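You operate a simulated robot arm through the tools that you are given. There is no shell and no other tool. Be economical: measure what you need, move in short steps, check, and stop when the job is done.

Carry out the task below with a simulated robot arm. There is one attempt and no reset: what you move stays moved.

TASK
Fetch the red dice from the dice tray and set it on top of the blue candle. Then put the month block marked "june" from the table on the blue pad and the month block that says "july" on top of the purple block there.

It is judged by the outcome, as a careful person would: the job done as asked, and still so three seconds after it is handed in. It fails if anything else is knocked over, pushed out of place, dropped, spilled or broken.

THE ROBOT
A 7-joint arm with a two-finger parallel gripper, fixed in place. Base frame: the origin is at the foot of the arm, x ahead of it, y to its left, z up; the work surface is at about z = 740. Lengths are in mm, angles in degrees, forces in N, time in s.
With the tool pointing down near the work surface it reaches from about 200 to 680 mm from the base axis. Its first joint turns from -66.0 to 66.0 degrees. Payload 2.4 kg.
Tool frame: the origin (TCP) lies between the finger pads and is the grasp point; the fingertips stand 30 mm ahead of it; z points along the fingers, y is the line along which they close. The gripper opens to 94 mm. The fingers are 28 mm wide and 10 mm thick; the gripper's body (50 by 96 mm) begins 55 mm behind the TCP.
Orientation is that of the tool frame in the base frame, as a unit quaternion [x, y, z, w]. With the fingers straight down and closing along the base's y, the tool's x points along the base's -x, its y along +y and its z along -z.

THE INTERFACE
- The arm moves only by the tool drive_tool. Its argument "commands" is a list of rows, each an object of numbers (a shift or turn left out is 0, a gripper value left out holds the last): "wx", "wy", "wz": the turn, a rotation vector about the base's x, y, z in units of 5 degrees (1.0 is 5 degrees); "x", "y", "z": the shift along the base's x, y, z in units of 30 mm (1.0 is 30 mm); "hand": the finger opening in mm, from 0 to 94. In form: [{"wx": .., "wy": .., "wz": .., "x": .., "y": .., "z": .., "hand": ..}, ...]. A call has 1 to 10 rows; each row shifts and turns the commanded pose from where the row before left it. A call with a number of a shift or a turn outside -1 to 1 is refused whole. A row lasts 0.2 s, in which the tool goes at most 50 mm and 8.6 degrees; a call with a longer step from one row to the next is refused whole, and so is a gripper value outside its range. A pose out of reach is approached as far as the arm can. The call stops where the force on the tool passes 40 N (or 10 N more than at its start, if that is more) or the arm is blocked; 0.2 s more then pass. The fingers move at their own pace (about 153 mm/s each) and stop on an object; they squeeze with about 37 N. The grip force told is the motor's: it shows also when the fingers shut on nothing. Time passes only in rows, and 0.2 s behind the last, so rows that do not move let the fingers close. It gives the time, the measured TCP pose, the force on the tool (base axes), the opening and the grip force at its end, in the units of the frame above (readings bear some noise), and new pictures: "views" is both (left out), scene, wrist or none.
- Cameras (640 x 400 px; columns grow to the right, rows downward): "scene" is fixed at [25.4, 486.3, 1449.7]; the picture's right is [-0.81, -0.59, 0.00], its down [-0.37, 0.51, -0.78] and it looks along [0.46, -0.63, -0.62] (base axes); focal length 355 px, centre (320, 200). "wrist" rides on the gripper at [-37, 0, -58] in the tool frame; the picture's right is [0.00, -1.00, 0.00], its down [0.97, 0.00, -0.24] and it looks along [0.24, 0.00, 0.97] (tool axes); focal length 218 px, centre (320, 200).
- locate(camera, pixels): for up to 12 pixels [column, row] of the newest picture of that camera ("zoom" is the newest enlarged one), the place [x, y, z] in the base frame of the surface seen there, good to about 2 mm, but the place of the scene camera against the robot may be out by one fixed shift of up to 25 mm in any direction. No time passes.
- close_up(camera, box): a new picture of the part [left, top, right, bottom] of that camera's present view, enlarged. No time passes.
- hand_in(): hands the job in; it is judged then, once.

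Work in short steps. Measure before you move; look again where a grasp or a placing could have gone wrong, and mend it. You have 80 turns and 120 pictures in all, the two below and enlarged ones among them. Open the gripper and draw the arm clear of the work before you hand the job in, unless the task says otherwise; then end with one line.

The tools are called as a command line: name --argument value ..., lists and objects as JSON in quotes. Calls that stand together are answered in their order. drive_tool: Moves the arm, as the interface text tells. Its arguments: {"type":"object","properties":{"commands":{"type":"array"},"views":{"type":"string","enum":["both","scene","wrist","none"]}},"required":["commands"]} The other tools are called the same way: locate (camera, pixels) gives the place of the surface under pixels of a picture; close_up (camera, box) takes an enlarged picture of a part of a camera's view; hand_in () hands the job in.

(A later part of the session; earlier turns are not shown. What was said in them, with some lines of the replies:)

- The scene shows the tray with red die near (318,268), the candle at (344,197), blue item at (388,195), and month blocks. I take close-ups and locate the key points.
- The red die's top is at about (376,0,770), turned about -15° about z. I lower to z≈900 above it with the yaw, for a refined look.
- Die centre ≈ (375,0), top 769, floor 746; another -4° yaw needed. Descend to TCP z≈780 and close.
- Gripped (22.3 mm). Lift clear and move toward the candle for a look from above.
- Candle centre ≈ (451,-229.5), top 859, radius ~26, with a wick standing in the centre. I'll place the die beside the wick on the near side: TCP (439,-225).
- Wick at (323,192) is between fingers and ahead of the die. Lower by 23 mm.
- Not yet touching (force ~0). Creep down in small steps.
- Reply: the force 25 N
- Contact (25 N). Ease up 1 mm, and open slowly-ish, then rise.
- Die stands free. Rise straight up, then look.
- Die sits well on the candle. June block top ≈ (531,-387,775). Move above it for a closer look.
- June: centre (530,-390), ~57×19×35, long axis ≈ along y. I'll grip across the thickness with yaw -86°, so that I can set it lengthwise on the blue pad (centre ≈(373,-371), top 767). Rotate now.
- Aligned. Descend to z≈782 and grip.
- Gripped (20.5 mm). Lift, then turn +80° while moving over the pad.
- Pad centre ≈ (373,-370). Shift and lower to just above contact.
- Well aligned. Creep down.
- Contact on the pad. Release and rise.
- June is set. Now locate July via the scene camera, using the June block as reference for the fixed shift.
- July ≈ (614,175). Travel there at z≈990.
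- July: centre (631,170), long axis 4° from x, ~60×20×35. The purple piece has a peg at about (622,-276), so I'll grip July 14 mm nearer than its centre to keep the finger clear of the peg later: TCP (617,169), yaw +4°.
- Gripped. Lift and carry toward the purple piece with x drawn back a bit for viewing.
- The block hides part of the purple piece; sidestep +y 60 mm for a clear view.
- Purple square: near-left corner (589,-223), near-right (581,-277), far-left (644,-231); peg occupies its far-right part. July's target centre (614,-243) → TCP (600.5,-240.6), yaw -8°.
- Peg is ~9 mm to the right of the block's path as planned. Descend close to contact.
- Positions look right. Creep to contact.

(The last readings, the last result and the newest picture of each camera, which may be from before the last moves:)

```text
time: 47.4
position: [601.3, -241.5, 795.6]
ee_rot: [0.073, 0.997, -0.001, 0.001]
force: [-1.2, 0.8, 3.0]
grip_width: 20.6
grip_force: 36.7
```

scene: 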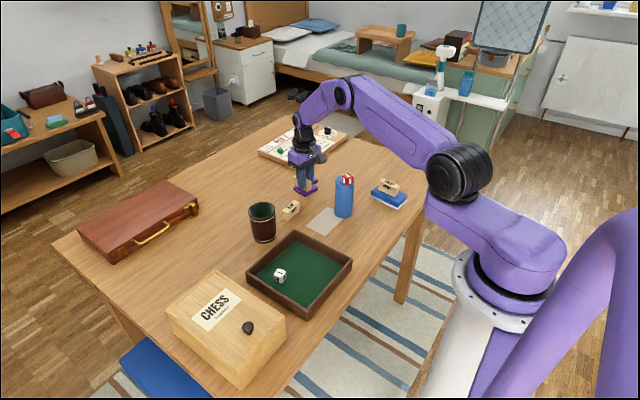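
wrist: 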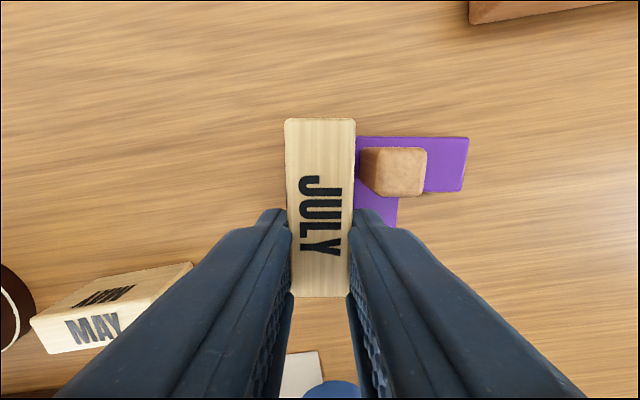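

Light contact (3 N). Open modestly, then rise.

drive_tool --commands '[{"hand": 26}, {}, {"hand": 32}, {}]' --views "wrist"

```text
time: 48.4
position: [600.8, -241.3, 796.0]
ee_rot: [0.072, 0.997, 0.0, 0.0]
force: [-0.1, 0.4, 0.3]
grip_width: 32.0
grip_force: 0.0
```

wrist: 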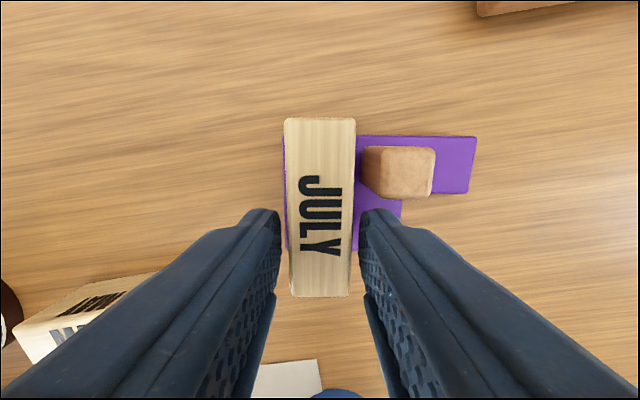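

drive_tool --commands '[{"z": 0.5}, {"z": 1}, {"z": 1}, {"z": 1}, {"z": 1}, {"z": 1}, {"z": 1, "x": -0.8}, {"x": -1, "y": 0.5}, {"x": -1, "y": 1}, {"x": -1, "y": 1}]' --views "both"

close_up --camera "scene" --box '[270, 140, 420, 235]'

```text
time: 50.6
position: [485.8, -165.6, 989.9]
ee_rot: [0.072, 0.997, 0.001, 0.001]
force: [-0.2, -1.1, 0.8]
grip_width: 32.2
grip_force: 0.0
```

scene: 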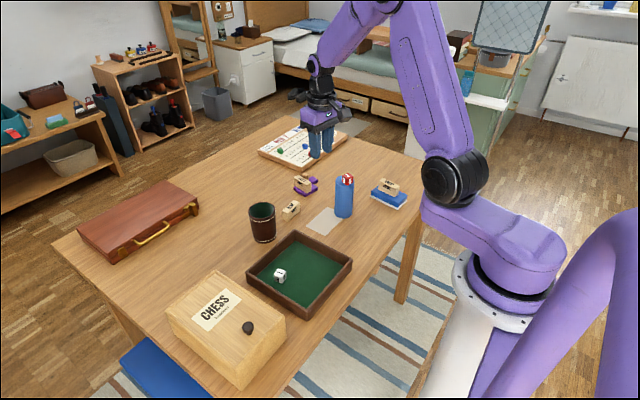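
wrist: 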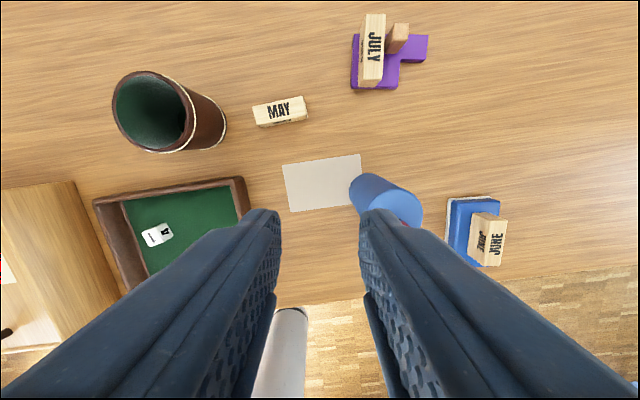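

```text
4.21 times, centred on (345, 188) of scene
```

zoom: 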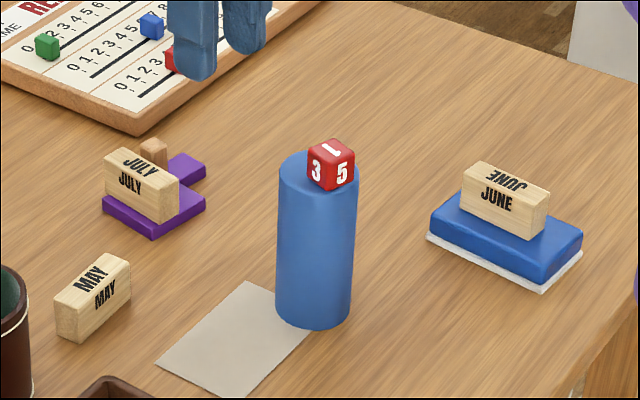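

All three items are in place, and nothing else has been disturbed. I open the gripper, draw the arm up and hand in.

drive_tool --commands '[{"z": 1, "x": -0.5, "y": 1, "hand": 80}, {"z": 0.7, "x": -1, "y": 1}, {"x": -1, "y": 1}, {}]' --views "scene"

```text
time: 51.6
position: [411.0, -76.6, 1043.4]
ee_rot: [0.072, 0.997, 0.0, 0.0]
force: [0.2, 0.4, 0.1]
grip_width: 80.1
grip_force: 0.1
```

scene: 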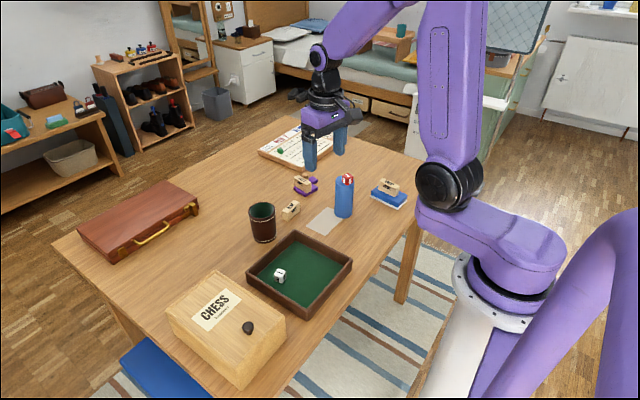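

hand_in

```text
The job is handed in.
```

The job is done and handed in: the red dice is on the blue candle (beside its wick), the June block is on the blue pad, and the July block is on the purple block next to its peg.
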